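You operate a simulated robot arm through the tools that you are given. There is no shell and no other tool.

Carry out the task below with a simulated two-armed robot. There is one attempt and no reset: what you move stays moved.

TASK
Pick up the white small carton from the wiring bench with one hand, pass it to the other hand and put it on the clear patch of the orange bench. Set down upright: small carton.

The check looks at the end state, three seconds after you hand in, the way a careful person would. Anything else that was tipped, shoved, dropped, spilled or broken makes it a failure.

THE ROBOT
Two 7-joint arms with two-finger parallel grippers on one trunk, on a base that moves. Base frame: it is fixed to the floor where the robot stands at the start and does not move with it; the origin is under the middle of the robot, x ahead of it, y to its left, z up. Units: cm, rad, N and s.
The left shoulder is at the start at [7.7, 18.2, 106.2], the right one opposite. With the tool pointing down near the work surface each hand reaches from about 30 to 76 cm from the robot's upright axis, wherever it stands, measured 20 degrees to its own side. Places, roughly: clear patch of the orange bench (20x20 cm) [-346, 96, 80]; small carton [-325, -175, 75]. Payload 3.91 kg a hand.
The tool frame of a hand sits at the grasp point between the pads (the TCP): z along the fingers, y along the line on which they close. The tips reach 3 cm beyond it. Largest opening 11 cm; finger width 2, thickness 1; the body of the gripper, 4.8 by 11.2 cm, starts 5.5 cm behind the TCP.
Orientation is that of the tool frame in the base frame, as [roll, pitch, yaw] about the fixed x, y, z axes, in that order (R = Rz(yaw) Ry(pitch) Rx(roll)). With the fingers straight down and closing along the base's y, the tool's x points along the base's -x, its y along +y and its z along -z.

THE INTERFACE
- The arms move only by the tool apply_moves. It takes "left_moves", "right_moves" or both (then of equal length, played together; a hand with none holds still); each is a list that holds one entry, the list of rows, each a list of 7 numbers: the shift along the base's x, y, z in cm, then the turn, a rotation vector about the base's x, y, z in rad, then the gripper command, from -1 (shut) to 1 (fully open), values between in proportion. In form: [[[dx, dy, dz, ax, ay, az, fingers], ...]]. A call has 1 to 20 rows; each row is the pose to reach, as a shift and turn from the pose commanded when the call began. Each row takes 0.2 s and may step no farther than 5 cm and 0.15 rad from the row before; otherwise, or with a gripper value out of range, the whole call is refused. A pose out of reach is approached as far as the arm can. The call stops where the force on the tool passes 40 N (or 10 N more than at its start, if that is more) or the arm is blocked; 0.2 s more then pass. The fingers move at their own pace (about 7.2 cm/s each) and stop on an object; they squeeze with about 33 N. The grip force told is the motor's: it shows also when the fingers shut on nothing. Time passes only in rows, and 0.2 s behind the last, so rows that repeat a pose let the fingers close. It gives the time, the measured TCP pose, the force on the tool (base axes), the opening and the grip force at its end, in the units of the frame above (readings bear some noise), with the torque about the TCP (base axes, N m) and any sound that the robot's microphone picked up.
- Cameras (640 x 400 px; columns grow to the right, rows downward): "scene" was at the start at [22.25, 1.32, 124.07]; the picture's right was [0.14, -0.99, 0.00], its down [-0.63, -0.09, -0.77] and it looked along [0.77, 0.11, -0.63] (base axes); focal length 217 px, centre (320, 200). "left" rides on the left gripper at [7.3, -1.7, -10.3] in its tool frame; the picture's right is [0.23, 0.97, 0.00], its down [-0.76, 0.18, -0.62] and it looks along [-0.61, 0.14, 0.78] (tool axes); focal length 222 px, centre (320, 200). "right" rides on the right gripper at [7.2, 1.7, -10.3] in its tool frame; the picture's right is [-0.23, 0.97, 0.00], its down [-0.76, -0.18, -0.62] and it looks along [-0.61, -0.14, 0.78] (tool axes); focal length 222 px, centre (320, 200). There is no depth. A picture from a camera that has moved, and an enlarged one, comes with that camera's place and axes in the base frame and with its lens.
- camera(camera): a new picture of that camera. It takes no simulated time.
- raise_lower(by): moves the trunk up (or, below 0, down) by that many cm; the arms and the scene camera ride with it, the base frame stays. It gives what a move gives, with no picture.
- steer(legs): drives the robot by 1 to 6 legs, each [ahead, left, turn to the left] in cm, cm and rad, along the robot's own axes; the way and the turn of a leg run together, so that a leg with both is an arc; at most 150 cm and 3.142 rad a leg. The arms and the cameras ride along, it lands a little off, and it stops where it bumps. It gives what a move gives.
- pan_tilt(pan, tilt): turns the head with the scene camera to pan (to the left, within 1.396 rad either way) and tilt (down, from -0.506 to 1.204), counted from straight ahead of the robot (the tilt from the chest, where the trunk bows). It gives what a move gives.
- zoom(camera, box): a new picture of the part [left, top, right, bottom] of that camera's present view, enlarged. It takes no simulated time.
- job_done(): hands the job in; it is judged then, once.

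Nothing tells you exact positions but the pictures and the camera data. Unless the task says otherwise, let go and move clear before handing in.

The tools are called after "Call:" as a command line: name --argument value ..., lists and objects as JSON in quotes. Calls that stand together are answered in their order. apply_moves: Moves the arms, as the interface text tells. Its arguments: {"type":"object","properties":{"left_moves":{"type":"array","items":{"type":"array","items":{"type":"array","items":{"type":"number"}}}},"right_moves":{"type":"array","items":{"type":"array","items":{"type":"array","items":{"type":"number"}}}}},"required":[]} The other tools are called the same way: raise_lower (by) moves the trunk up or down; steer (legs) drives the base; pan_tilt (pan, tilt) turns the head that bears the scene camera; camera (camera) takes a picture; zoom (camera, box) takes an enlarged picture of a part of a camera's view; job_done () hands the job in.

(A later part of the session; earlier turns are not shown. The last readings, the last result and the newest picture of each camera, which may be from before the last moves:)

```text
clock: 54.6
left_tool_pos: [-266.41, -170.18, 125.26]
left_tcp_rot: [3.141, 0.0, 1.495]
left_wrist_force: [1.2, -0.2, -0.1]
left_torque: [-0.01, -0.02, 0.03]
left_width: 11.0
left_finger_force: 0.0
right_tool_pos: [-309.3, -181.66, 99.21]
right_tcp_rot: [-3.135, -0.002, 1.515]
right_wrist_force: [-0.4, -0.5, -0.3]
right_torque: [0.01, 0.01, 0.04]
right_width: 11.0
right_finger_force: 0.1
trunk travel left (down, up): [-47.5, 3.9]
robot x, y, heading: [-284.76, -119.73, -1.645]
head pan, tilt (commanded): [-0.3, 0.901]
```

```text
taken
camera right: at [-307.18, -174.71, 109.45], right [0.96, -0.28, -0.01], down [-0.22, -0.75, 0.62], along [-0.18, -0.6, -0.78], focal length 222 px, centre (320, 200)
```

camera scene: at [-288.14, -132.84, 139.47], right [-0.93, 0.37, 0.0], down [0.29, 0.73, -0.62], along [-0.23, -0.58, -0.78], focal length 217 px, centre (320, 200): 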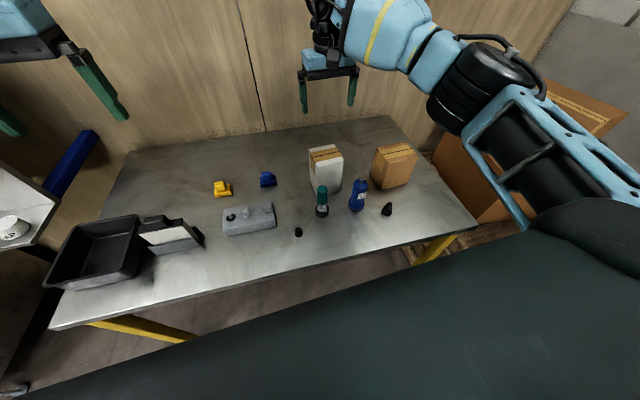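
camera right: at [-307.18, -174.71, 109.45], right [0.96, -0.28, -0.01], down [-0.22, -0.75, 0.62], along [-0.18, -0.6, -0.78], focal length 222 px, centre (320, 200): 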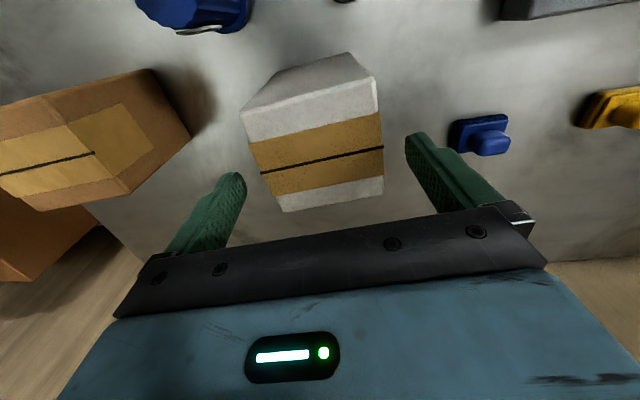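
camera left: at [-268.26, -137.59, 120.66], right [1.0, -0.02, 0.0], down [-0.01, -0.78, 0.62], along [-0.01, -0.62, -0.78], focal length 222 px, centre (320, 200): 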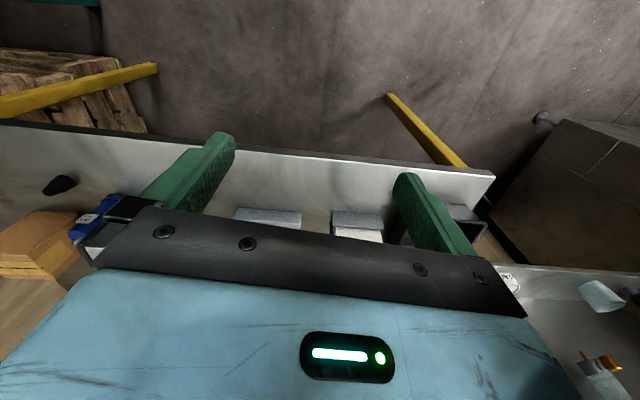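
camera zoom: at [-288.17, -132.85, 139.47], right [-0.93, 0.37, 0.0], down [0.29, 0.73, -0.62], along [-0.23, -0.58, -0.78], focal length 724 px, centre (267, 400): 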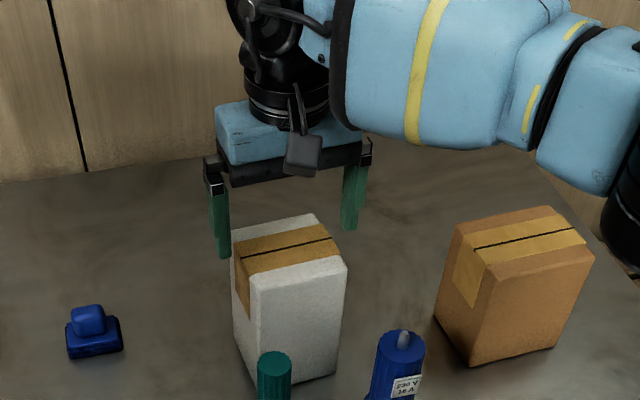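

The fingers straddle the carton evenly, with about 1 cm free on each side. I descend to about 3 cm below its top and close.

Call:
apply_moves --right_moves '[[[0, -0.2, -2, 0, 0, 0, 1], [0, -0.3, -4, 0, 0, 0, 1], [0, -0.3, -6, 0, 0, 0, 1], [0, -0.3, -7.5, 0, 0, 0, 1], [0, -0.3, -7.5, 0, 0, 0, 1]]]'

Call:
zoom --camera "scene" --box '[240, 80, 432, 200]'

Call:
camera --camera "right"

```text
clock: 55.8
left_tool_pos: [-266.35, -170.14, 125.28]
left_tcp_rot: [3.141, 0.0, 1.494]
left_wrist_force: [-0.2, -0.8, -0.2]
left_torque: [0.0, -0.01, -0.03]
left_width: 11.02
left_finger_force: 0.0
right_tool_pos: [-309.3, -182.16, 91.56]
right_tcp_rot: [-3.134, -0.001, 1.513]
right_wrist_force: [0.7, -0.7, 0.4]
right_torque: [0.01, 0.0, 0.01]
right_width: 11.02
right_finger_force: 0.2
trunk travel left (down, up): [-47.5, 3.9]
robot x, y, heading: [-284.99, -119.81, -1.639]
head pan, tilt (commanded): [-0.3, 0.901]
```

```text
3.33 times, centred on (336, 140) of scene
camera zoom: at [-288.18, -132.84, 139.46], right [-0.93, 0.37, 0.0], down [0.29, 0.73, -0.62], along [-0.23, -0.58, -0.78], focal length 724 px, centre (267, 400)
```

zoom: 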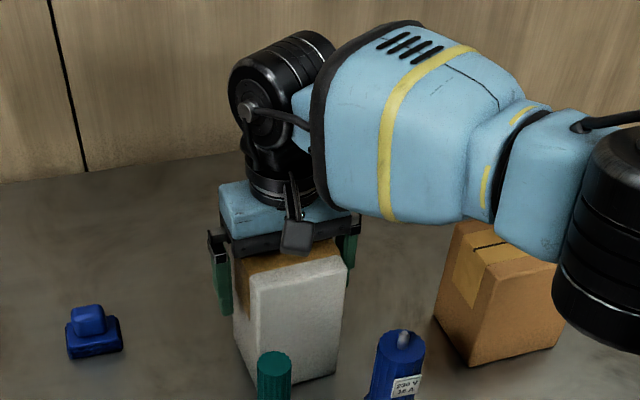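

```text
taken
camera right: at [-307.23, -175.16, 101.82], right [0.96, -0.28, -0.01], down [-0.22, -0.75, 0.62], along [-0.18, -0.6, -0.78], focal length 222 px, centre (320, 200)
```

right: 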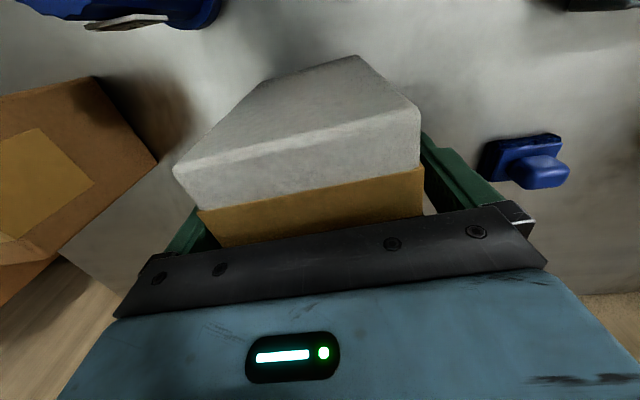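

Call:
pan_tilt --pan -0.6 --tilt 0.7

Call:
camera --camera "scene"

Call:
camera --camera "left"

```text
clock: 56.6
left_tool_pos: [-266.38, -170.18, 125.15]
left_tcp_rot: [3.14, 0.0, 1.496]
left_wrist_force: [0.9, -0.1, 0.1]
left_torque: [-0.02, -0.01, -0.05]
left_width: 10.99
left_finger_force: 0.1
right_tool_pos: [-309.36, -182.19, 91.51]
right_tcp_rot: [-3.135, 0.0, 1.513]
right_wrist_force: [0.0, -0.2, -0.6]
right_torque: [0.0, 0.0, 0.03]
right_width: 11.0
right_finger_force: 0.0
trunk travel left (down, up): [-47.5, 3.9]
robot x, y, heading: [-285.24, -119.57, -1.646]
head pan, tilt (commanded): [-0.6, 0.7]
```

```text
taken
camera scene: at [-290.71, -132.47, 141.07], right [-0.78, 0.62, 0.0], down [0.4, 0.5, -0.76], along [-0.48, -0.6, -0.64], focal length 217 px, centre (320, 200)
```

scene: 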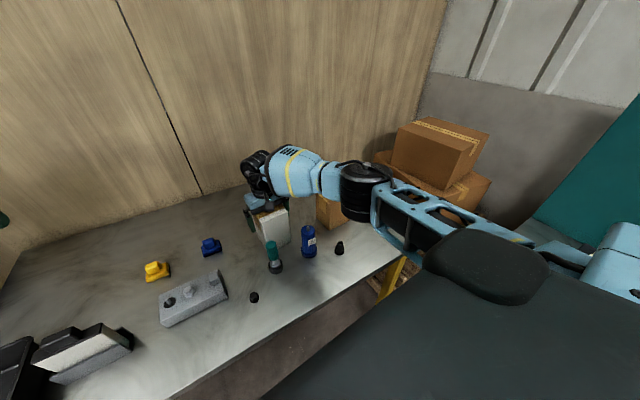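

```text
taken
camera left: at [-267.57, -162.7, 135.66], right [0.99, 0.15, 0.0], down [0.12, -0.77, 0.62], along [0.1, -0.62, -0.78], focal length 222 px, centre (320, 200)
```

left: 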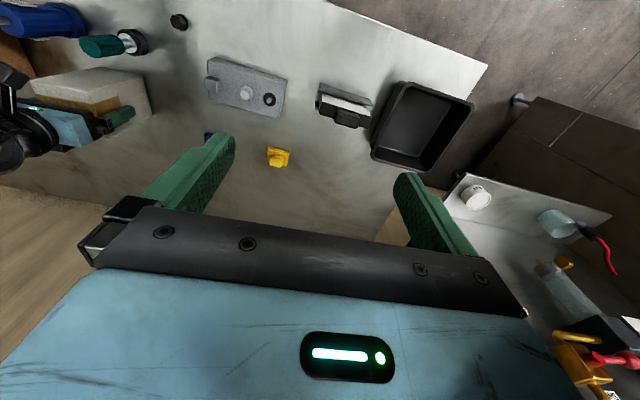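

The arm is clear of the tan carton, and both fingers are beside the white one. I close the right gripper and check the grip.

Call:
apply_moves --right_moves '[[[0, 0, 0, 0, 0, 0, 0.6], [0, 0, 0, 0, 0, 0, 0.2], [0, 0, 0, 0, 0, 0, -0.3], [0, 0, 0, 0, 0, 0, -1], [0, 0, 0, 0, 0, 0, -1], [0, 0, 0, 0, 0, 0, -1]]]'

Call:
camera --camera "right"

```text
clock: 58.0
left_tool_pos: [-266.34, -170.2, 125.26]
left_tcp_rot: [-3.141, -0.001, 1.496]
left_wrist_force: [-0.2, 1.0, 0.1]
left_torque: [-0.02, -0.01, 0.01]
left_width: 11.01
left_finger_force: 0.0
right_tool_pos: [-309.25, -182.03, 91.41]
right_tcp_rot: [-3.135, -0.002, 1.513]
right_wrist_force: [-1.3, 0.8, 1.0]
right_torque: [0.03, 0.02, 0.0]
right_width: 8.96
right_finger_force: 33.1
trunk travel left (down, up): [-47.5, 3.9]
robot x, y, heading: [-284.83, -119.69, -1.646]
head pan, tilt (commanded): [-0.6, 0.7]
```

```text
taken
camera right: at [-307.23, -175.16, 101.83], right [0.96, -0.28, -0.01], down [-0.22, -0.75, 0.62], along [-0.18, -0.6, -0.78], focal length 222 px, centre (320, 200)
```

right: 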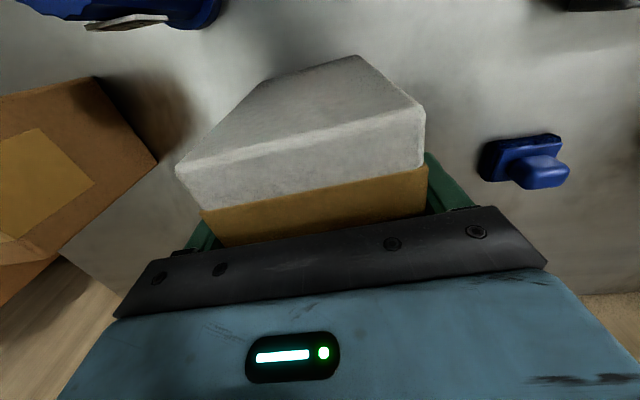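

The grip holds at a width of 8.96 cm and 33 N. I lift straight up.

Call:
apply_moves --right_moves '[[[0, 0, 0.5, 0, 0, 0, -1], [0, 0, 1.5, 0, 0, 0, -1], [0, 0, 3, 0, 0, 0, -1], [0, 0, 5, 0, 0, 0, -1], [0, 0, 7, 0, 0, 0, -1], [0, 0, 9, 0, 0, 0, -1], [0, 0, 11, 0, 0, 0, -1], [0, 0, 13, 0, 0, 0, -1], [0, 0, 15, 0, 0, 0, -1], [0, 0, 17, 0, 0, 0, -1], [0, 0, 19, 0, 0, 0, -1], [0, 0, 21, 0, 0, 0, -1], [0, 0, 21, 0, 0, 0, -1]]]'

Call:
camera --camera "scene"

Call:
camera --camera "right"

Call:
camera --camera "left"

```text
clock: 60.8
left_tool_pos: [-266.44, -170.18, 125.13]
left_tcp_rot: [3.141, 0.0, 1.496]
left_wrist_force: [0.2, -0.4, 0.6]
left_torque: [-0.01, -0.01, 0.01]
left_width: 11.0
left_finger_force: 0.0
right_tool_pos: [-309.28, -182.26, 112.48]
right_tcp_rot: [-3.133, -0.004, 1.513]
right_wrist_force: [-0.1, -0.3, -1.4]
right_torque: [-0.01, -0.04, 0.01]
right_width: 9.02
right_finger_force: 32.8
trunk travel left (down, up): [-47.5, 3.9]
robot x, y, heading: [-284.86, -119.8, -1.642]
head pan, tilt (commanded): [-0.6, 0.7]
```

```text
taken
camera scene: at [-290.74, -132.51, 141.07], right [-0.78, 0.63, 0.0], down [0.4, 0.5, -0.76], along [-0.48, -0.6, -0.64], focal length 217 px, centre (320, 200)
```

scene: 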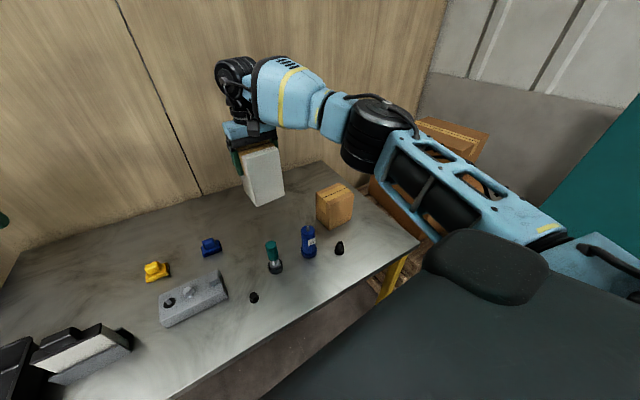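

```text
taken
camera right: at [-307.23, -175.27, 122.92], right [0.96, -0.28, -0.01], down [-0.22, -0.75, 0.62], along [-0.18, -0.6, -0.78], focal length 222 px, centre (320, 200)
```

right: 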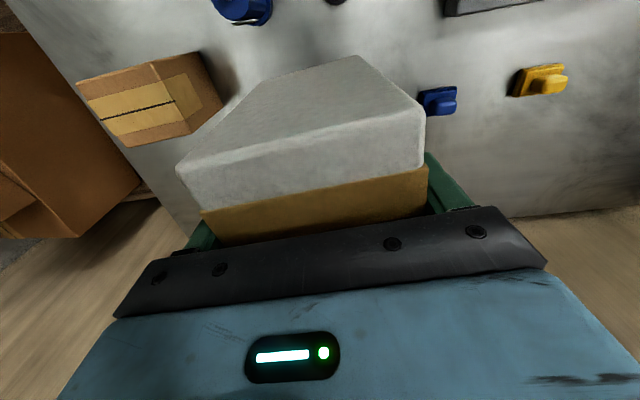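

```text
taken
camera left: at [-267.6, -162.73, 135.64], right [0.99, 0.15, 0.0], down [0.12, -0.77, 0.62], along [0.1, -0.62, -0.78], focal length 222 px, centre (320, 200)
```

left: 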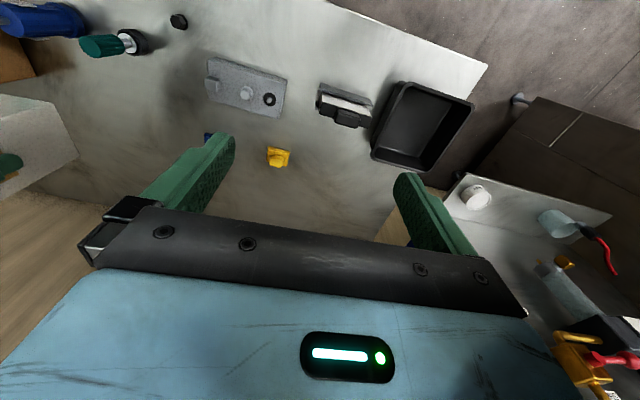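

The carton is held clear of the table and nothing else has moved. I back away from the table to open floor for the handover.

Call:
steer --legs '[[-60, 0, 0]]'

Call:
pan_tilt --pan -0.2 --tilt 0.7

Call:
camera --camera "scene"

```text
clock: 64.2
left_tool_pos: [-261.48, -108.35, 125.19]
left_tcp_rot: [-3.141, 0.002, 1.514]
left_wrist_force: [0.3, -0.4, -0.4]
left_torque: [0.01, -0.01, 0.01]
left_width: 11.0
left_finger_force: 0.2
right_tool_pos: [-304.09, -121.4, 112.61]
right_tcp_rot: [-3.135, -0.002, 1.533]
right_wrist_force: [-0.3, 0.3, -1.6]
right_torque: [0.0, -0.03, 0.04]
right_width: 9.0
right_finger_force: 32.8
trunk travel left (down, up): [-47.5, 3.9]
robot x, y, heading: [-280.74, -58.49, -1.629]
head pan, tilt (commanded): [-0.6, 0.7]
```

```text
clock: 65.1
left_tool_pos: [-261.43, -108.53, 125.16]
left_tcp_rot: [3.141, -0.001, 1.514]
left_wrist_force: [-0.3, 0.3, 0.0]
left_torque: [-0.01, -0.05, 0.0]
left_width: 11.01
left_finger_force: 0.1
right_tool_pos: [-304.23, -121.25, 112.61]
right_tcp_rot: [-3.134, -0.001, 1.533]
right_wrist_force: [0.3, 0.0, -1.8]
right_torque: [0.01, 0.02, 0.01]
right_width: 8.96
right_finger_force: 33.1
trunk travel left (down, up): [-47.5, 3.9]
robot x, y, heading: [-280.75, -58.62, -1.63]
head pan, tilt (commanded): [-0.201, 0.7]
```

```text
taken
camera scene: at [-283.42, -72.7, 141.07], right [-0.97, 0.26, 0.0], down [0.16, 0.62, -0.76], along [-0.2, -0.74, -0.64], focal length 217 px, centre (320, 200)
```

scene: 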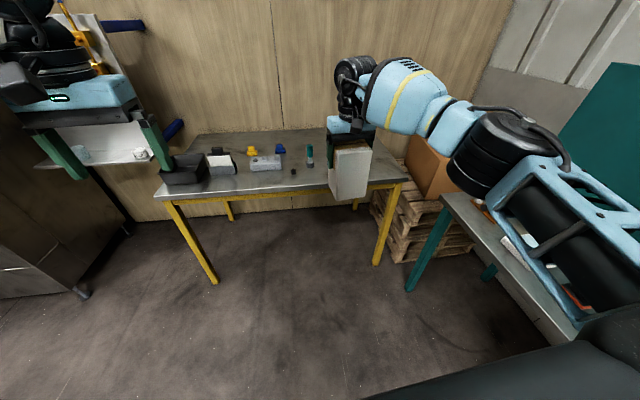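

The open floor gives room for the handover. I bring the carton in front of my centre with the right hand while the left hand pitches its fingers forward and down for a grasp from my side.

Call:
apply_moves --left_moves '[[[0, 0, 0, -0.1196, 0.0057, 0.0026, 1], [0, 0, 0, -0.2392, 0.0113, 0.0051, 1], [0, 0, 0, -0.3588, 0.017, 0.0077, 1], [0, 0, 0, -0.4783, 0.0227, 0.0102, 1], [0, 0, 0, -0.5979, 0.0284, 0.0128, 1], [0, 0, 0, -0.7175, 0.034, 0.0153, 1], [0, 0, 0, -0.8371, 0.0397, 0.0179, 1], [0, 0, 0, -0.8371, 0.0397, 0.0179, 1]]]' --right_moves '[[[2.5, 0.36, 0, 0, 0, 0, -1], [5.0, 0.71, 0, 0, 0, 0, -1], [8.0, 1.14, 0, 0, 0, 0, -1], [11.0, 1.57, 0, 0, 0, 0, -1], [14.0, 2.0, 0, 0, 0, 0, -1], [17.0, 2.43, 0, 0, 0, 0, -1], [19.9, 2.83, 0, 0, 0, 0, -1], [19.9, 2.83, 0, 0, 0, 0, -1]]]'

Call:
pan_tilt --pan 0.1 --tilt 0.6

Call:
camera --camera "scene"

Call:
camera --camera "left"

```text
clock: 66.9
left_tool_pos: [-261.53, -108.57, 125.18]
left_tcp_rot: [-3.139, 0.839, 1.534]
left_wrist_force: [-0.1, -0.2, -0.6]
left_torque: [0.02, 0.0, -0.01]
left_width: 11.0
left_finger_force: 0.1
right_tool_pos: [-284.32, -118.44, 112.55]
right_tcp_rot: [-3.134, -0.002, 1.531]
right_wrist_force: [0.2, -0.2, -1.5]
right_torque: [0.01, -0.02, 0.0]
right_width: 8.96
right_finger_force: 32.4
trunk travel left (down, up): [-47.5, 3.9]
robot x, y, heading: [-280.77, -58.61, -1.633]
head pan, tilt (commanded): [-0.201, 0.7]
```

```text
clock: 67.7
left_tool_pos: [-261.39, -108.56, 125.17]
left_tcp_rot: [-3.141, 0.837, 1.534]
left_wrist_force: [-0.2, -0.4, 0.8]
left_torque: [0.03, -0.02, -0.03]
left_width: 10.99
left_finger_force: 0.0
right_tool_pos: [-284.4, -118.55, 112.5]
right_tcp_rot: [-3.136, -0.002, 1.533]
right_wrist_force: [0.0, -0.1, -1.8]
right_torque: [-0.02, -0.03, 0.0]
right_width: 9.01
right_finger_force: 32.9
trunk travel left (down, up): [-47.5, 3.9]
robot x, y, heading: [-280.95, -58.33, -1.63]
head pan, tilt (commanded): [0.099, 0.6]
```

```text
taken
camera scene: at [-280.86, -73.3, 141.93], right [-1.0, -0.04, 0.0], down [-0.02, 0.56, -0.82], along [0.03, -0.82, -0.57], focal length 217 px, centre (320, 200)
```

scene: 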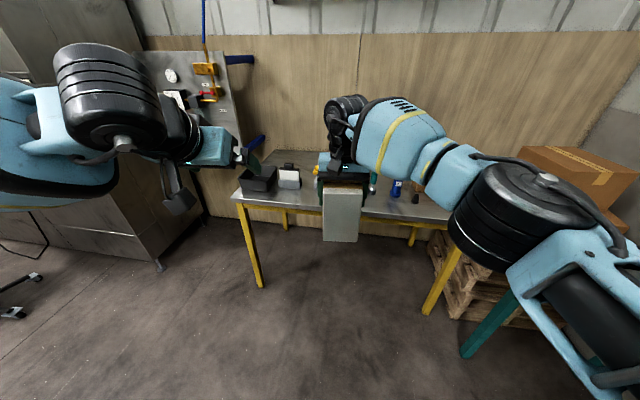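

```text
taken
camera left: at [-262.68, -95.77, 126.84], right [0.98, 0.12, -0.17], down [0.18, -0.05, 0.98], along [0.1, -0.99, -0.07], focal length 222 px, centre (320, 200)
```

left: 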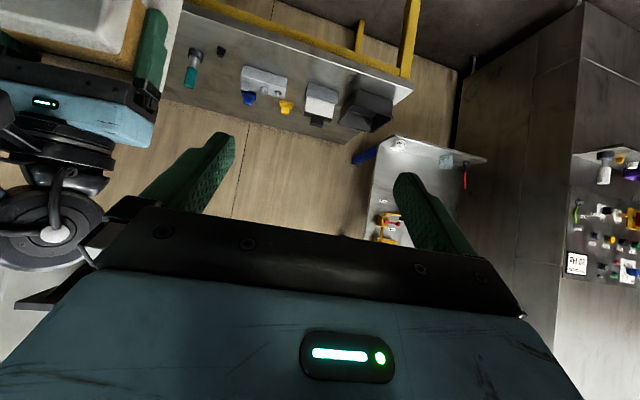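

The right hand holds the carton at centre and the left hand is pitched. Next I bring the left hand to a pre-grasp about 14 cm back from the carton along its approach line.

Call:
apply_moves --left_moves '[[[-3.0, 1.5, -0.5, 0, 0, 0, 1], [-6.5, 3.0, -1.5, 0, 0, 0, 1], [-10.0, 3.0, -3.0, 0, 0, 0, 1], [-13.5, 3.0, -4.5, 0, 0, 0, 1], [-17.0, 3.0, -6.0, 0, 0, 0, 1], [-20.0, 3.0, -7.5, 0, 0, 0, 1], [-22.4, 3.0, -8.8, 0, 0, 0, 1], [-22.4, 3.0, -8.8, 0, 0, 0, 1]]]'

Call:
camera --camera "scene"

Call:
camera --camera "left"

Call:
camera --camera "right"

```text
clock: 69.5
left_tool_pos: [-284.04, -105.62, 116.46]
left_tcp_rot: [-3.137, 0.838, 1.535]
left_wrist_force: [0.2, -0.1, 0.4]
left_torque: [0.01, 0.01, -0.02]
left_width: 10.98
left_finger_force: 0.0
right_tool_pos: [-284.27, -118.46, 112.57]
right_tcp_rot: [-3.135, 0.0, 1.532]
right_wrist_force: [-0.5, 0.6, -1.1]
right_torque: [-0.03, 0.04, 0.02]
right_width: 8.98
right_finger_force: 33.4
trunk travel left (down, up): [-47.5, 3.9]
robot x, y, heading: [-280.74, -58.49, -1.63]
head pan, tilt (commanded): [0.099, 0.6]
```

```text
taken
camera scene: at [-280.8, -73.3, 141.94], right [-1.0, -0.04, 0.0], down [-0.02, 0.56, -0.82], along [0.03, -0.82, -0.57], focal length 217 px, centre (320, 200)
```

scene: 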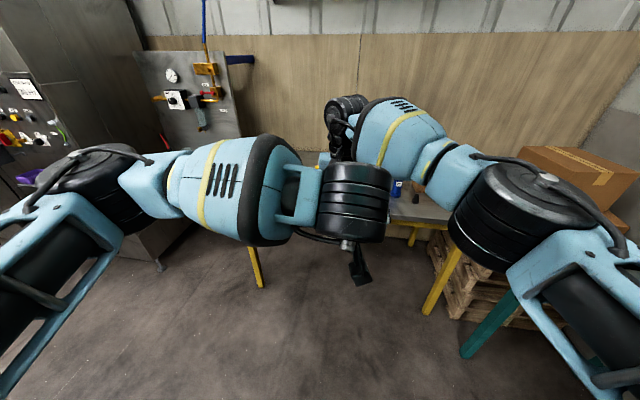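

```text
taken
camera left: at [-285.13, -92.92, 118.14], right [0.98, 0.12, -0.17], down [0.18, -0.05, 0.98], along [0.1, -0.99, -0.07], focal length 222 px, centre (320, 200)
```

left: 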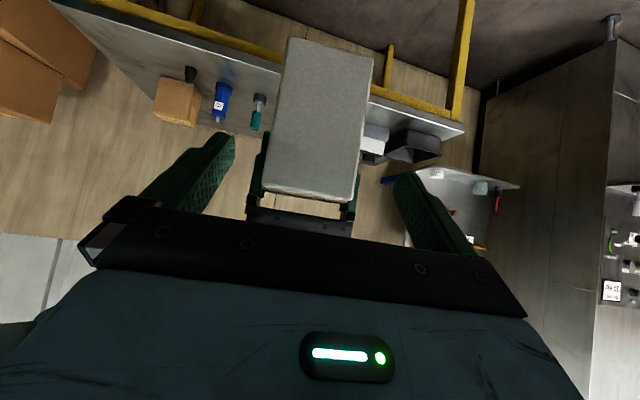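

```text
taken
camera right: at [-282.32, -111.49, 122.9], right [0.96, -0.27, -0.01], down [-0.2, -0.76, 0.62], along [-0.17, -0.6, -0.78], focal length 222 px, centre (320, 200)
```

right: 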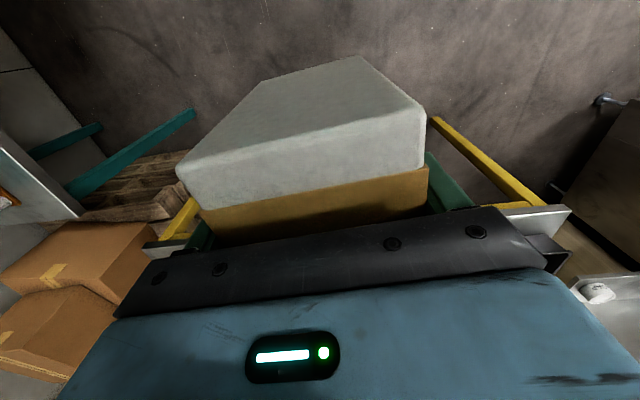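

The left fingers straddle the carton symmetrically in the left camera. I slide them onto the lower half of the carton along the finger direction.

Call:
apply_moves --left_moves '[[[-0.03, -1.6, -1.4, 0, 0, 0, 1], [-0.06, -3.2, -2.8, 0, 0, 0, 1], [-0.08, -4.8, -4.2, 0, 0, 0, 1], [-0.1, -6.2, -5.5, 0, 0, 0, 1], [-0.12, -7.6, -6.8, 0, 0, 0, 1], [-0.15, -8.9, -7.9, 0, 0, 0, 1], [-0.15, -8.9, -7.9, 0, 0, 0, 1]]]'

Call:
camera --camera "left"

Call:
camera --camera "right"

```text
clock: 71.1
left_tool_pos: [-283.99, -114.24, 108.45]
left_tcp_rot: [-3.139, 0.838, 1.533]
left_wrist_force: [-0.1, -0.2, -0.7]
left_torque: [-0.01, 0.03, -0.01]
left_width: 10.97
left_finger_force: 0.0
right_tool_pos: [-284.42, -118.44, 112.61]
right_tcp_rot: [-3.136, 0.0, 1.533]
right_wrist_force: [-0.2, 0.1, -1.8]
right_torque: [0.0, 0.01, -0.03]
right_width: 8.99
right_finger_force: 33.3
trunk travel left (down, up): [-47.5, 3.9]
robot x, y, heading: [-280.87, -58.16, -1.626]
head pan, tilt (commanded): [0.099, 0.6]
```

```text
taken
camera left: at [-285.26, -101.59, 110.15], right [0.98, 0.12, -0.17], down [0.18, -0.05, 0.98], along [0.1, -0.99, -0.07], focal length 222 px, centre (320, 200)
```

left: 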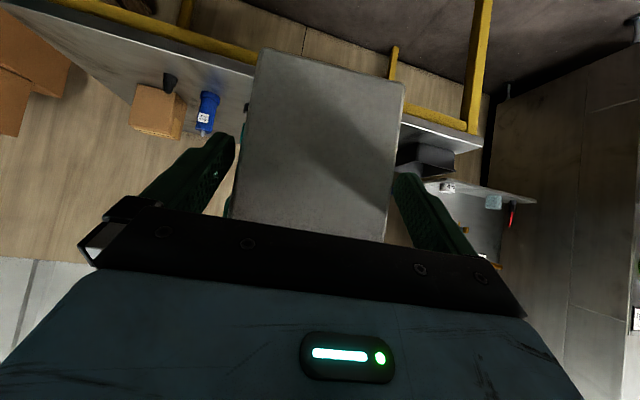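

```text
taken
camera right: at [-282.37, -111.47, 122.91], right [0.96, -0.27, -0.01], down [-0.2, -0.76, 0.62], along [-0.17, -0.6, -0.78], focal length 222 px, centre (320, 200)
```

right: 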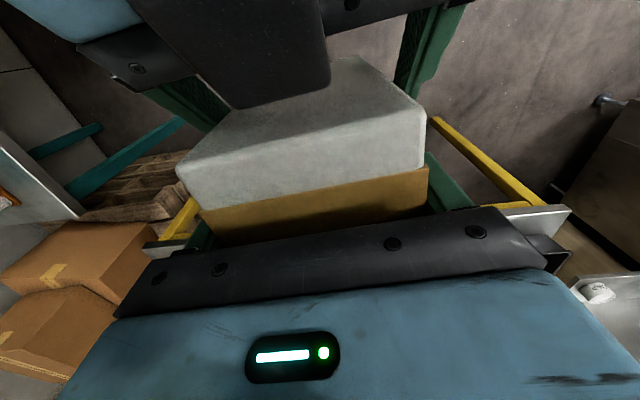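

Call:
zoom --camera "right" --box '[60, 0, 500, 275]'

Call:
pan_tilt --pan 0.1 --tilt 0.75

Call:
zoom --camera "scene" --box '[220, 60, 440, 200]'

```text
1.45 times, centred on (280, 138) of right
camera zoom: at [-282.37, -111.47, 122.91], right [0.96, -0.27, -0.01], down [-0.2, -0.76, 0.62], along [-0.17, -0.6, -0.78], focal length 323 px, centre (378, 291)
```

zoom: 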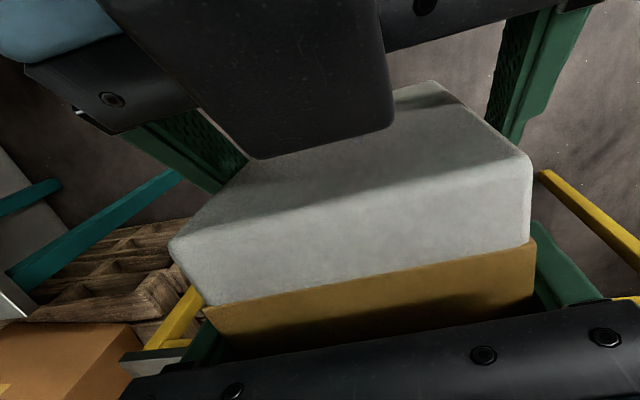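

```text
clock: 71.8
left_tool_pos: [-284.01, -114.33, 108.51]
left_tcp_rot: [-3.14, 0.839, 1.533]
left_wrist_force: [-0.7, -0.5, 0.2]
left_torque: [-0.01, 0.01, -0.02]
left_width: 10.98
left_finger_force: 0.1
right_tool_pos: [-284.26, -118.54, 112.56]
right_tcp_rot: [-3.133, -0.002, 1.532]
right_wrist_force: [-0.2, 0.8, -2.2]
right_torque: [-0.03, -0.01, -0.01]
right_width: 9.0
right_finger_force: 33.4
trunk travel left (down, up): [-47.5, 3.9]
robot x, y, heading: [-280.92, -58.62, -1.628]
head pan, tilt (commanded): [0.099, 0.75]
```

```text
2.86 times, centred on (330, 130) of scene
camera zoom: at [-280.89, -72.76, 140.65], right [-1.0, -0.04, 0.0], down [-0.03, 0.68, -0.73], along [0.03, -0.73, -0.68], focal length 621 px, centre (291, 400)
```

zoom: 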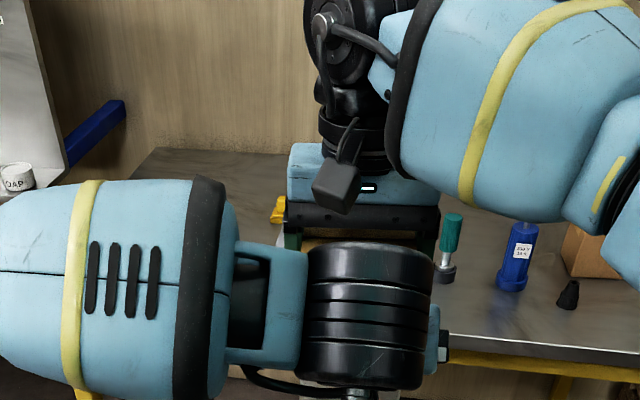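

In the right camera I see a dark block on the left gripper's upper side getting close to the carton's front. The fingers are already well alongside, so I slide in only about 1.3 cm more.

Call:
apply_moves --left_moves '[[[-0.1, -0.5, -0.45, 0, 0, 0, 1], [-0.2, -1.0, -0.9, 0, 0, 0, 1], [-0.2, -1.0, -0.9, 0, 0, 0, 1]]]'

Call:
camera --camera "right"

Call:
camera --camera "left"

```text
clock: 72.6
left_tool_pos: [-284.16, -115.29, 107.65]
left_tcp_rot: [-3.137, 0.837, 1.535]
left_wrist_force: [-0.2, -0.5, 0.1]
left_torque: [-0.05, 0.01, 0.03]
left_width: 11.01
left_finger_force: 0.0
right_tool_pos: [-284.35, -118.44, 112.59]
right_tcp_rot: [-3.134, -0.002, 1.532]
right_wrist_force: [0.4, -1.1, -2.4]
right_torque: [0.03, 0.01, -0.03]
right_width: 8.99
right_finger_force: 32.9
trunk travel left (down, up): [-47.5, 3.9]
robot x, y, heading: [-280.82, -58.53, -1.626]
head pan, tilt (commanded): [0.099, 0.75]
```

```text
taken
camera right: at [-282.37, -111.49, 122.9], right [0.96, -0.27, -0.01], down [-0.2, -0.76, 0.62], along [-0.17, -0.6, -0.78], focal length 222 px, centre (320, 200)
```

right: 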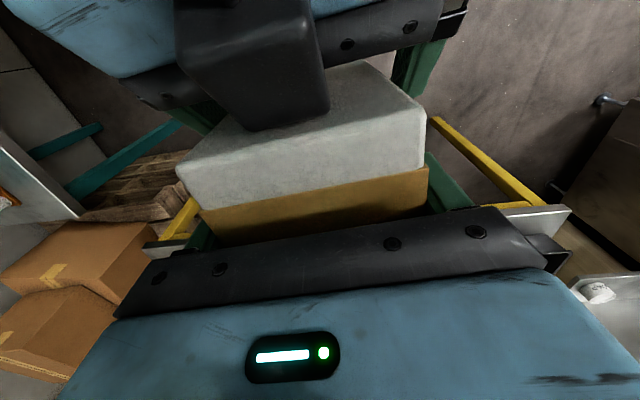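

```text
taken
camera left: at [-285.5, -102.6, 109.29], right [0.98, 0.11, -0.17], down [0.18, -0.05, 0.98], along [0.1, -0.99, -0.07], focal length 222 px, centre (320, 200)
```

left: 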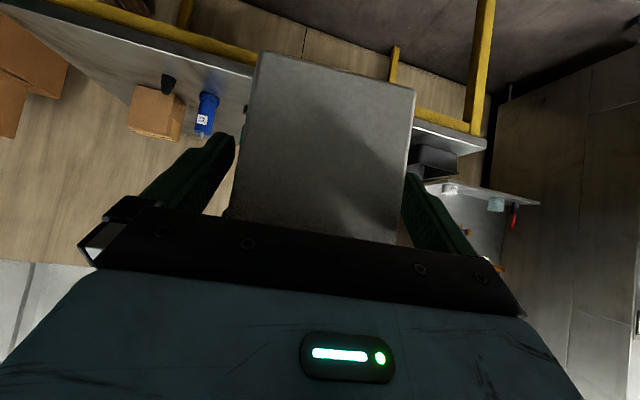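

The left fingers flank the carton with no contact force so far. I close the left gripper while the right keeps hold.

Call:
apply_moves --left_moves '[[[0, 0, 0, 0, 0, 0, 0.7], [0, 0, 0, 0, 0, 0, 0.4], [0, 0, 0, 0, 0, 0, 0], [0, 0, 0, 0, 0, 0, -1], [0, 0, 0, 0, 0, 0, -1], [0, 0, 0, 0, 0, 0, -1]]]'

Call:
camera --camera "left"

Call:
camera --camera "right"

```text
clock: 74.0
left_tool_pos: [-284.1, -115.3, 107.67]
left_tcp_rot: [-3.139, 0.838, 1.536]
left_wrist_force: [0.1, 2.1, -1.3]
left_torque: [-0.23, 0.33, 0.0]
left_width: 8.99
left_finger_force: 32.9
right_tool_pos: [-284.39, -118.54, 112.56]
right_tcp_rot: [-3.134, -0.002, 1.532]
right_wrist_force: [0.8, -2.0, -2.1]
right_torque: [0.09, -0.34, -0.02]
right_width: 8.98
right_finger_force: 33.4
trunk travel left (down, up): [-47.5, 3.9]
robot x, y, heading: [-281.17, -58.46, -1.634]
head pan, tilt (commanded): [0.099, 0.75]
```

```text
taken
camera left: at [-285.51, -102.6, 109.29], right [0.98, 0.12, -0.17], down [0.18, -0.05, 0.98], along [0.1, -0.99, -0.07], focal length 222 px, centre (320, 200)
```

left: 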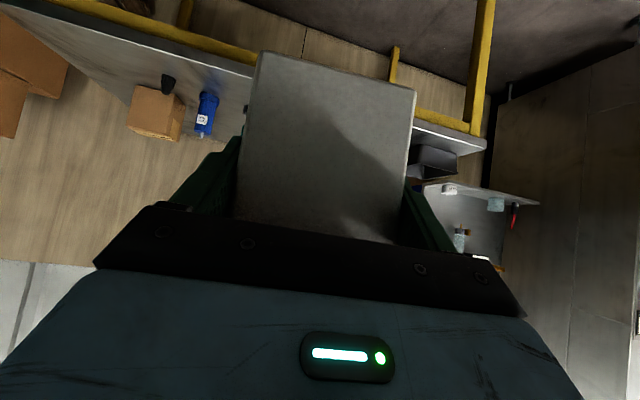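

```text
taken
camera right: at [-282.37, -111.49, 122.9], right [0.96, -0.27, -0.01], down [-0.2, -0.76, 0.62], along [-0.17, -0.6, -0.78], focal length 222 px, centre (320, 200)
```

right: 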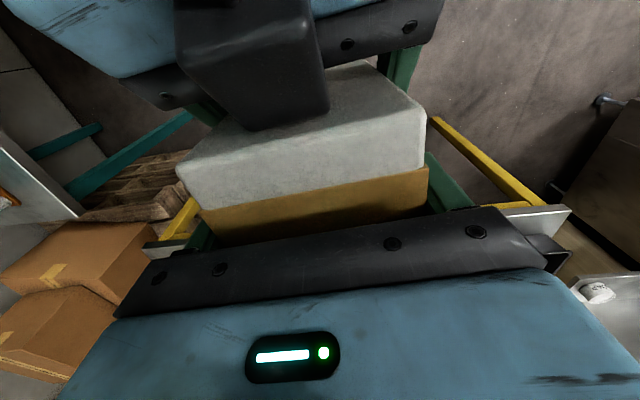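

Both hands now grip at 8.99 cm. I open the right hand and check that the left holds alone before moving the right away.

Call:
apply_moves --right_moves '[[[0, 0, 0, 0, 0, 0, 0.7], [0, 0, 0, 0, 0, 0, 1], [0, 0, 0, 0, 0, 0, 1], [0, 0, 0, 0, 0, 0, 1]]]'

Call:
camera --camera "right"

Call:
camera --camera "left"

```text
clock: 75.0
left_tool_pos: [-284.22, -115.23, 107.54]
left_tcp_rot: [-3.141, 0.838, 1.533]
left_wrist_force: [0.7, -0.1, 0.2]
left_torque: [0.06, 0.01, 0.0]
left_width: 9.01
left_finger_force: 33.0
right_tool_pos: [-284.31, -118.47, 112.55]
right_tcp_rot: [-3.135, 0.0, 1.533]
right_wrist_force: [-0.6, -0.3, -0.6]
right_torque: [0.0, -0.01, 0.03]
right_width: 10.97
right_finger_force: 0.1
trunk travel left (down, up): [-47.5, 3.9]
robot x, y, heading: [-280.59, -58.04, -1.631]
head pan, tilt (commanded): [0.099, 0.75]
```

```text
taken
camera right: at [-282.37, -111.49, 122.9], right [0.96, -0.27, -0.01], down [-0.2, -0.76, 0.62], along [-0.17, -0.6, -0.78], focal length 222 px, centre (320, 200)
```

right: 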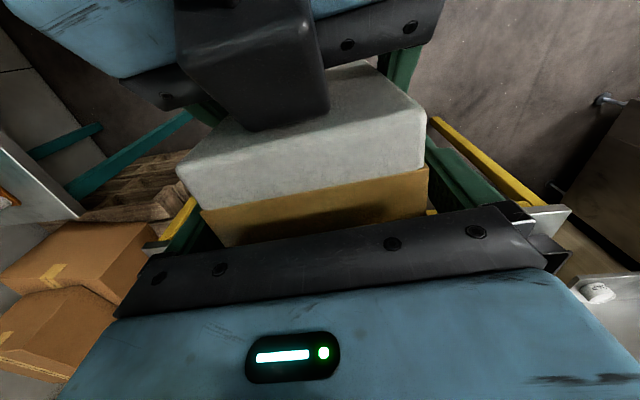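

```text
taken
camera left: at [-285.5, -102.61, 109.29], right [0.98, 0.12, -0.17], down [0.18, -0.05, 0.98], along [0.1, -0.99, -0.07], focal length 222 px, centre (320, 200)
```

left: 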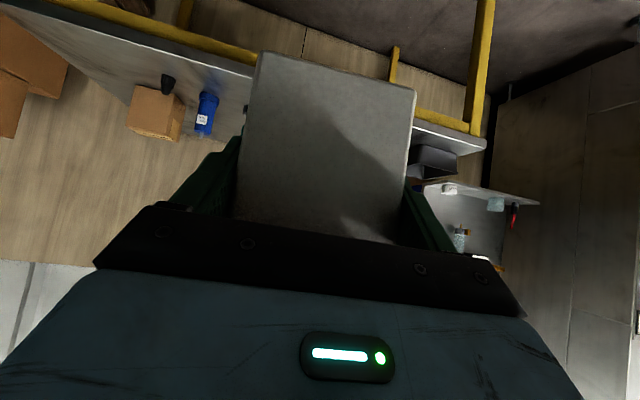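

The left hand holds the carton on its own. I raise the right hand straight up and then out to its side.

Call:
apply_moves --right_moves '[[[0, 0, 2, 0, 0, 0, 1], [0, 0, 5, 0, 0, 0, 1], [0, 0, 8, 0, 0, 0, 1], [0, 0, 12, 0, 0, 0, 1], [0, 0, 15, 0, 0, 0, 1], [-4, 0, 15, 0, 0, 0, 1], [-8, 1, 15, 0, 0, 0, 1], [-12, 2, 15, 0, 0, 0, 1], [-16, 4, 14, 0, 0, 0, 1], [-20, 6, 13, 0, 0, 0, 1], [-20, 6, 13, 0, 0, 0, 1]]]'

Call:
camera --camera "scene"

Call:
camera --camera "right"

Call:
camera --camera "left"

```text
clock: 77.4
left_tool_pos: [-284.14, -115.3, 107.58]
left_tcp_rot: [-3.138, 0.837, 1.536]
left_wrist_force: [0.1, 0.4, -2.2]
left_torque: [0.04, 0.03, 0.0]
left_width: 8.98
left_finger_force: 33.2
right_tool_pos: [-304.26, -112.47, 125.74]
right_tcp_rot: [-3.134, -0.002, 1.533]
right_wrist_force: [1.0, 0.4, -1.0]
right_torque: [-0.03, 0.0, -0.02]
right_width: 11.0
right_finger_force: 0.0
right hand out of reach, approached as far as the arm can: row 4, 5, 6
trunk travel left (down, up): [-47.5, 3.9]
robot x, y, heading: [-280.85, -58.49, -1.627]
head pan, tilt (commanded): [0.099, 0.75]
```

```text
taken
camera scene: at [-280.74, -72.77, 140.65], right [-1.0, -0.04, 0.0], down [-0.03, 0.68, -0.73], along [0.03, -0.73, -0.68], focal length 217 px, centre (320, 200)
```

scene: 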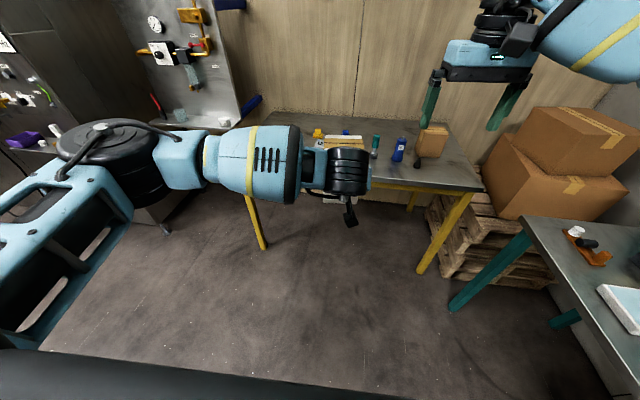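

```text
taken
camera right: at [-302.3, -105.44, 136.06], right [0.96, -0.26, -0.01], down [-0.2, -0.76, 0.62], along [-0.17, -0.6, -0.78], focal length 222 px, centre (320, 200)
```

right: 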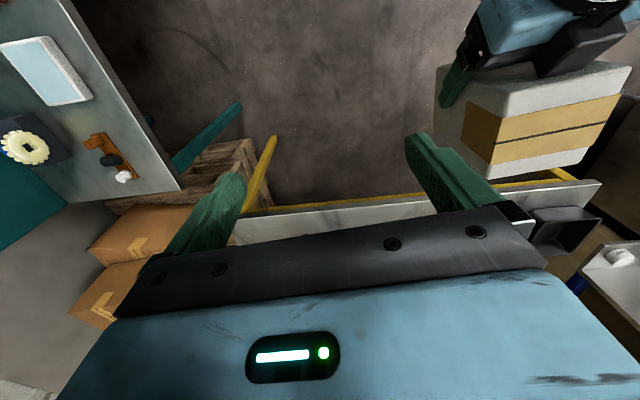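

```text
taken
camera left: at [-285.38, -102.62, 109.29], right [0.98, 0.12, -0.17], down [0.18, -0.05, 0.98], along [0.1, -0.99, -0.07], focal length 222 px, centre (320, 200)
```

left: 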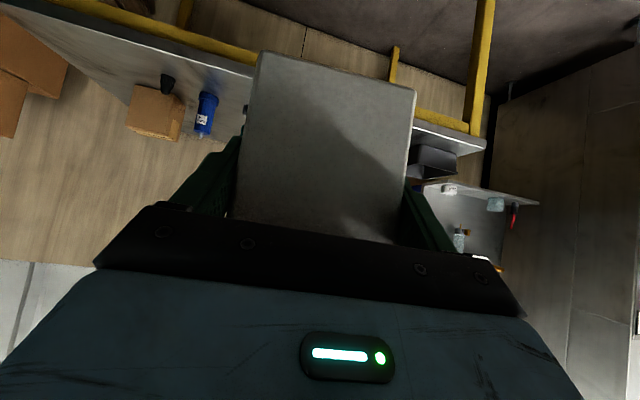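

The left hand has the carton and the right hand is clear. I shift sideways away from the teal table and turn to face the orange bench on the −x side.

Call:
steer --legs '[[0, 30, 0], [0, 0, -0.75], [0, 0, -0.76]]'

Call:
pan_tilt --pan -0.5 --tilt 0.5

Call:
camera --camera "scene"

Call:
pan_tilt --pan -1.39 --tilt 0.5

Call:
camera --camera "scene"

```text
clock: 84.6
left_tool_pos: [-307.71, -60.15, 107.57]
left_tcp_rot: [-3.139, 0.837, 0.021]
left_wrist_force: [0.0, -0.6, -1.6]
left_torque: [0.02, -0.07, 0.03]
left_width: 8.98
left_finger_force: 33.3
right_tool_pos: [-306.03, -39.8, 125.68]
right_tcp_rot: [-3.135, -0.001, 0.021]
right_wrist_force: [0.8, 1.2, -0.1]
right_torque: [0.02, 0.0, -0.01]
right_width: 10.98
right_finger_force: 0.0
trunk travel left (down, up): [-47.5, 3.9]
robot x, y, heading: [-250.72, -60.32, -3.137]
head pan, tilt (commanded): [0.099, 0.75]
```

```text
clock: 85.6
left_tool_pos: [-307.73, -60.12, 107.65]
left_tcp_rot: [-3.139, 0.837, 0.02]
left_wrist_force: [-0.1, 0.3, -2.5]
left_torque: [0.01, -0.06, 0.04]
left_width: 8.99
left_finger_force: 33.0
right_tool_pos: [-306.07, -39.83, 125.69]
right_tcp_rot: [-3.135, -0.002, 0.02]
right_wrist_force: [-0.8, -0.1, -1.0]
right_torque: [-0.01, 0.02, 0.03]
right_width: 11.02
right_finger_force: 0.0
trunk travel left (down, up): [-47.5, 3.9]
robot x, y, heading: [-250.89, -60.24, -3.145]
head pan, tilt (commanded): [-0.499, 0.499]
```

```text
taken
camera scene: at [-264.99, -55.85, 142.84], right [0.48, 0.88, 0.0], down [0.42, -0.23, -0.88], along [-0.77, 0.42, -0.48], focal length 217 px, centre (320, 200)
```

scene: 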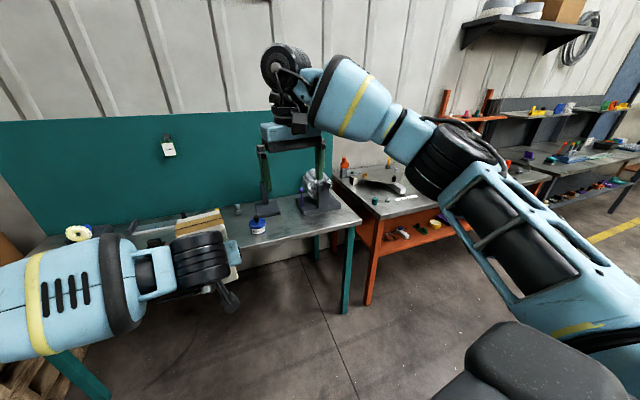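

```text
clock: 86.8
left_tool_pos: [-307.7, -60.23, 107.61]
left_tcp_rot: [-3.141, 0.836, 0.021]
left_wrist_force: [-0.4, 1.1, -2.2]
left_torque: [-0.02, -0.03, 0.02]
left_width: 8.98
left_finger_force: 32.5
right_tool_pos: [-306.02, -39.85, 125.69]
right_tcp_rot: [-3.135, -0.002, 0.019]
right_wrist_force: [-0.4, -1.4, 0.6]
right_torque: [0.02, 0.0, 0.03]
right_width: 11.0
right_finger_force: 0.1
trunk travel left (down, up): [-47.5, 3.9]
robot x, y, heading: [-250.72, -60.51, -3.143]
head pan, tilt (commanded): [-1.389, 0.499]
```

```text
taken
camera scene: at [-258.65, -51.24, 142.85], right [0.98, 0.18, 0.0], down [0.09, -0.47, -0.88], along [-0.16, 0.86, -0.48], focal length 217 px, centre (320, 200)
```

scene: 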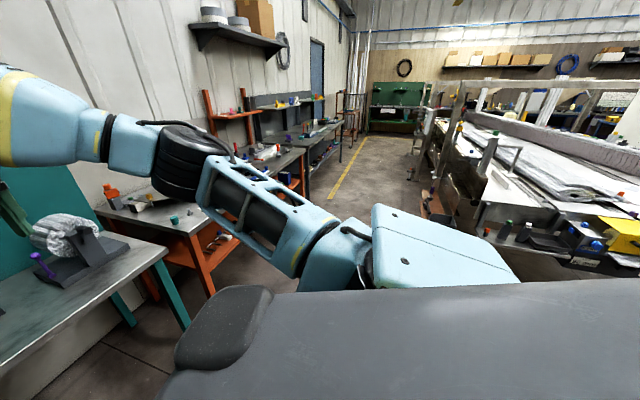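

The orange bench lies to my right along the aisle, with the conveyor across from it. I strafe right along the aisle toward the clear patch.

Call:
steer --legs '[[6, -60, 0], [0, -65, 0]]'

Call:
pan_tilt --pan -0.15 --tilt 0.55

Call:
camera --camera "scene"

Call:
pan_tilt --pan -0.9 --tilt 0.5

Call:
camera --camera "scene"

Call:
camera --camera "left"

Call:
camera --camera "right"

```text
clock: 98.2
left_tool_pos: [-315.05, 61.87, 107.7]
left_tcp_rot: [-3.139, 0.837, 0.048]
left_wrist_force: [0.3, 0.4, -2.4]
left_torque: [-0.02, -0.09, -0.01]
left_width: 8.98
left_finger_force: 32.8
right_tool_pos: [-313.96, 82.12, 125.59]
right_tcp_rot: [-3.134, -0.002, 0.046]
right_wrist_force: [0.0, 0.4, 0.0]
right_torque: [-0.01, 0.02, -0.02]
right_width: 10.99
right_finger_force: 0.0
trunk travel left (down, up): [-47.5, 3.9]
robot x, y, heading: [-257.97, 63.21, -3.114]
head pan, tilt (commanded): [-1.389, 0.499]
```

```text
clock: 99.6
left_tool_pos: [-315.03, 61.77, 107.51]
left_tcp_rot: [-3.14, 0.839, 0.047]
left_wrist_force: [-0.6, -0.4, -2.4]
left_torque: [0.02, -0.09, -0.02]
left_width: 8.97
left_finger_force: 32.8
right_tool_pos: [-313.91, 82.16, 125.61]
right_tcp_rot: [-3.135, -0.003, 0.046]
right_wrist_force: [-0.1, -1.0, -0.9]
right_torque: [-0.03, -0.01, -0.01]
right_width: 10.99
right_finger_force: 0.0
trunk travel left (down, up): [-47.5, 3.9]
robot x, y, heading: [-258.38, 63.19, -3.117]
head pan, tilt (commanded): [-0.15, 0.55]
```

```text
taken
camera scene: at [-273.24, 64.15, 142.39], right [0.12, 0.99, 0.0], down [0.52, -0.06, -0.85], along [-0.85, 0.11, -0.52], focal length 217 px, centre (320, 200)
```

scene: 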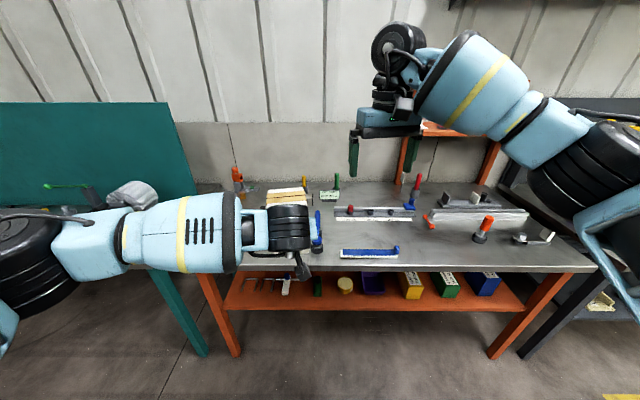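

```text
clock: 100.7
left_tool_pos: [-315.05, 61.84, 107.55]
left_tcp_rot: [-3.14, 0.839, 0.046]
left_wrist_force: [0.0, -0.9, -1.7]
left_torque: [0.0, -0.02, 0.0]
left_width: 8.95
left_finger_force: 32.8
right_tool_pos: [-313.98, 82.07, 125.62]
right_tcp_rot: [-3.132, -0.003, 0.045]
right_wrist_force: [0.5, 0.5, -0.8]
right_torque: [-0.04, -0.04, -0.01]
right_width: 11.0
right_finger_force: 0.0
trunk travel left (down, up): [-47.5, 3.9]
robot x, y, heading: [-258.47, 62.87, -3.114]
head pan, tilt (commanded): [-0.901, 0.499]
```

```text
taken
camera scene: at [-270.18, 70.01, 142.84], right [0.77, 0.64, 0.0], down [0.31, -0.37, -0.88], along [-0.56, 0.67, -0.48], focal length 217 px, centre (320, 200)
```

scene: 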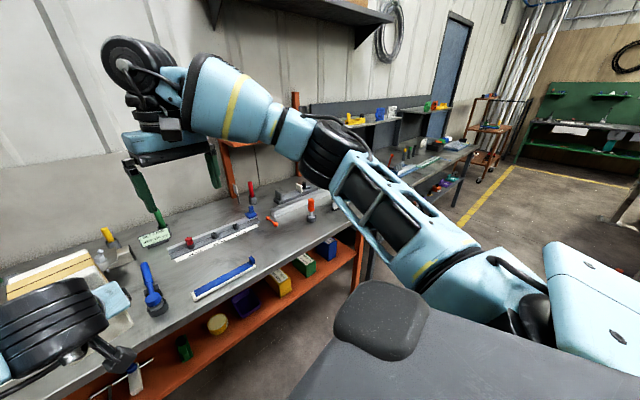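

```text
taken
camera left: at [-302.62, 64.13, 109.28], right [0.2, -0.97, -0.17], down [-0.04, -0.18, 0.98], along [-0.98, -0.19, -0.07], focal length 222 px, centre (320, 200)
```

left: 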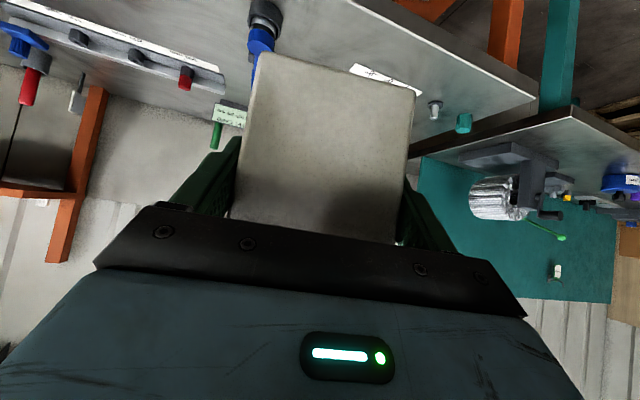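

```text
taken
camera right: at [-306.68, 80.52, 136.03], right [-0.18, -0.98, -0.01], down [-0.77, 0.14, 0.62], along [-0.61, 0.12, -0.78], focal length 222 px, centre (320, 200)
```

right: 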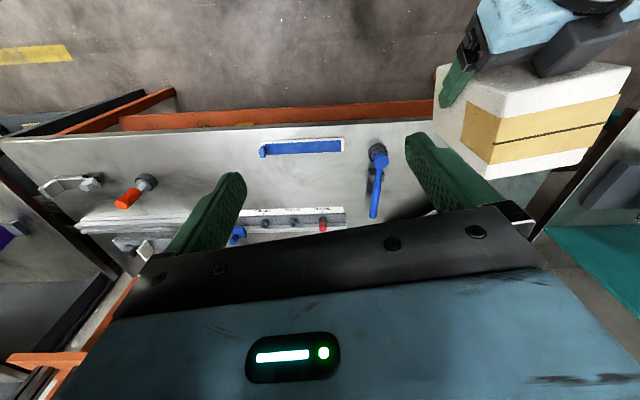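

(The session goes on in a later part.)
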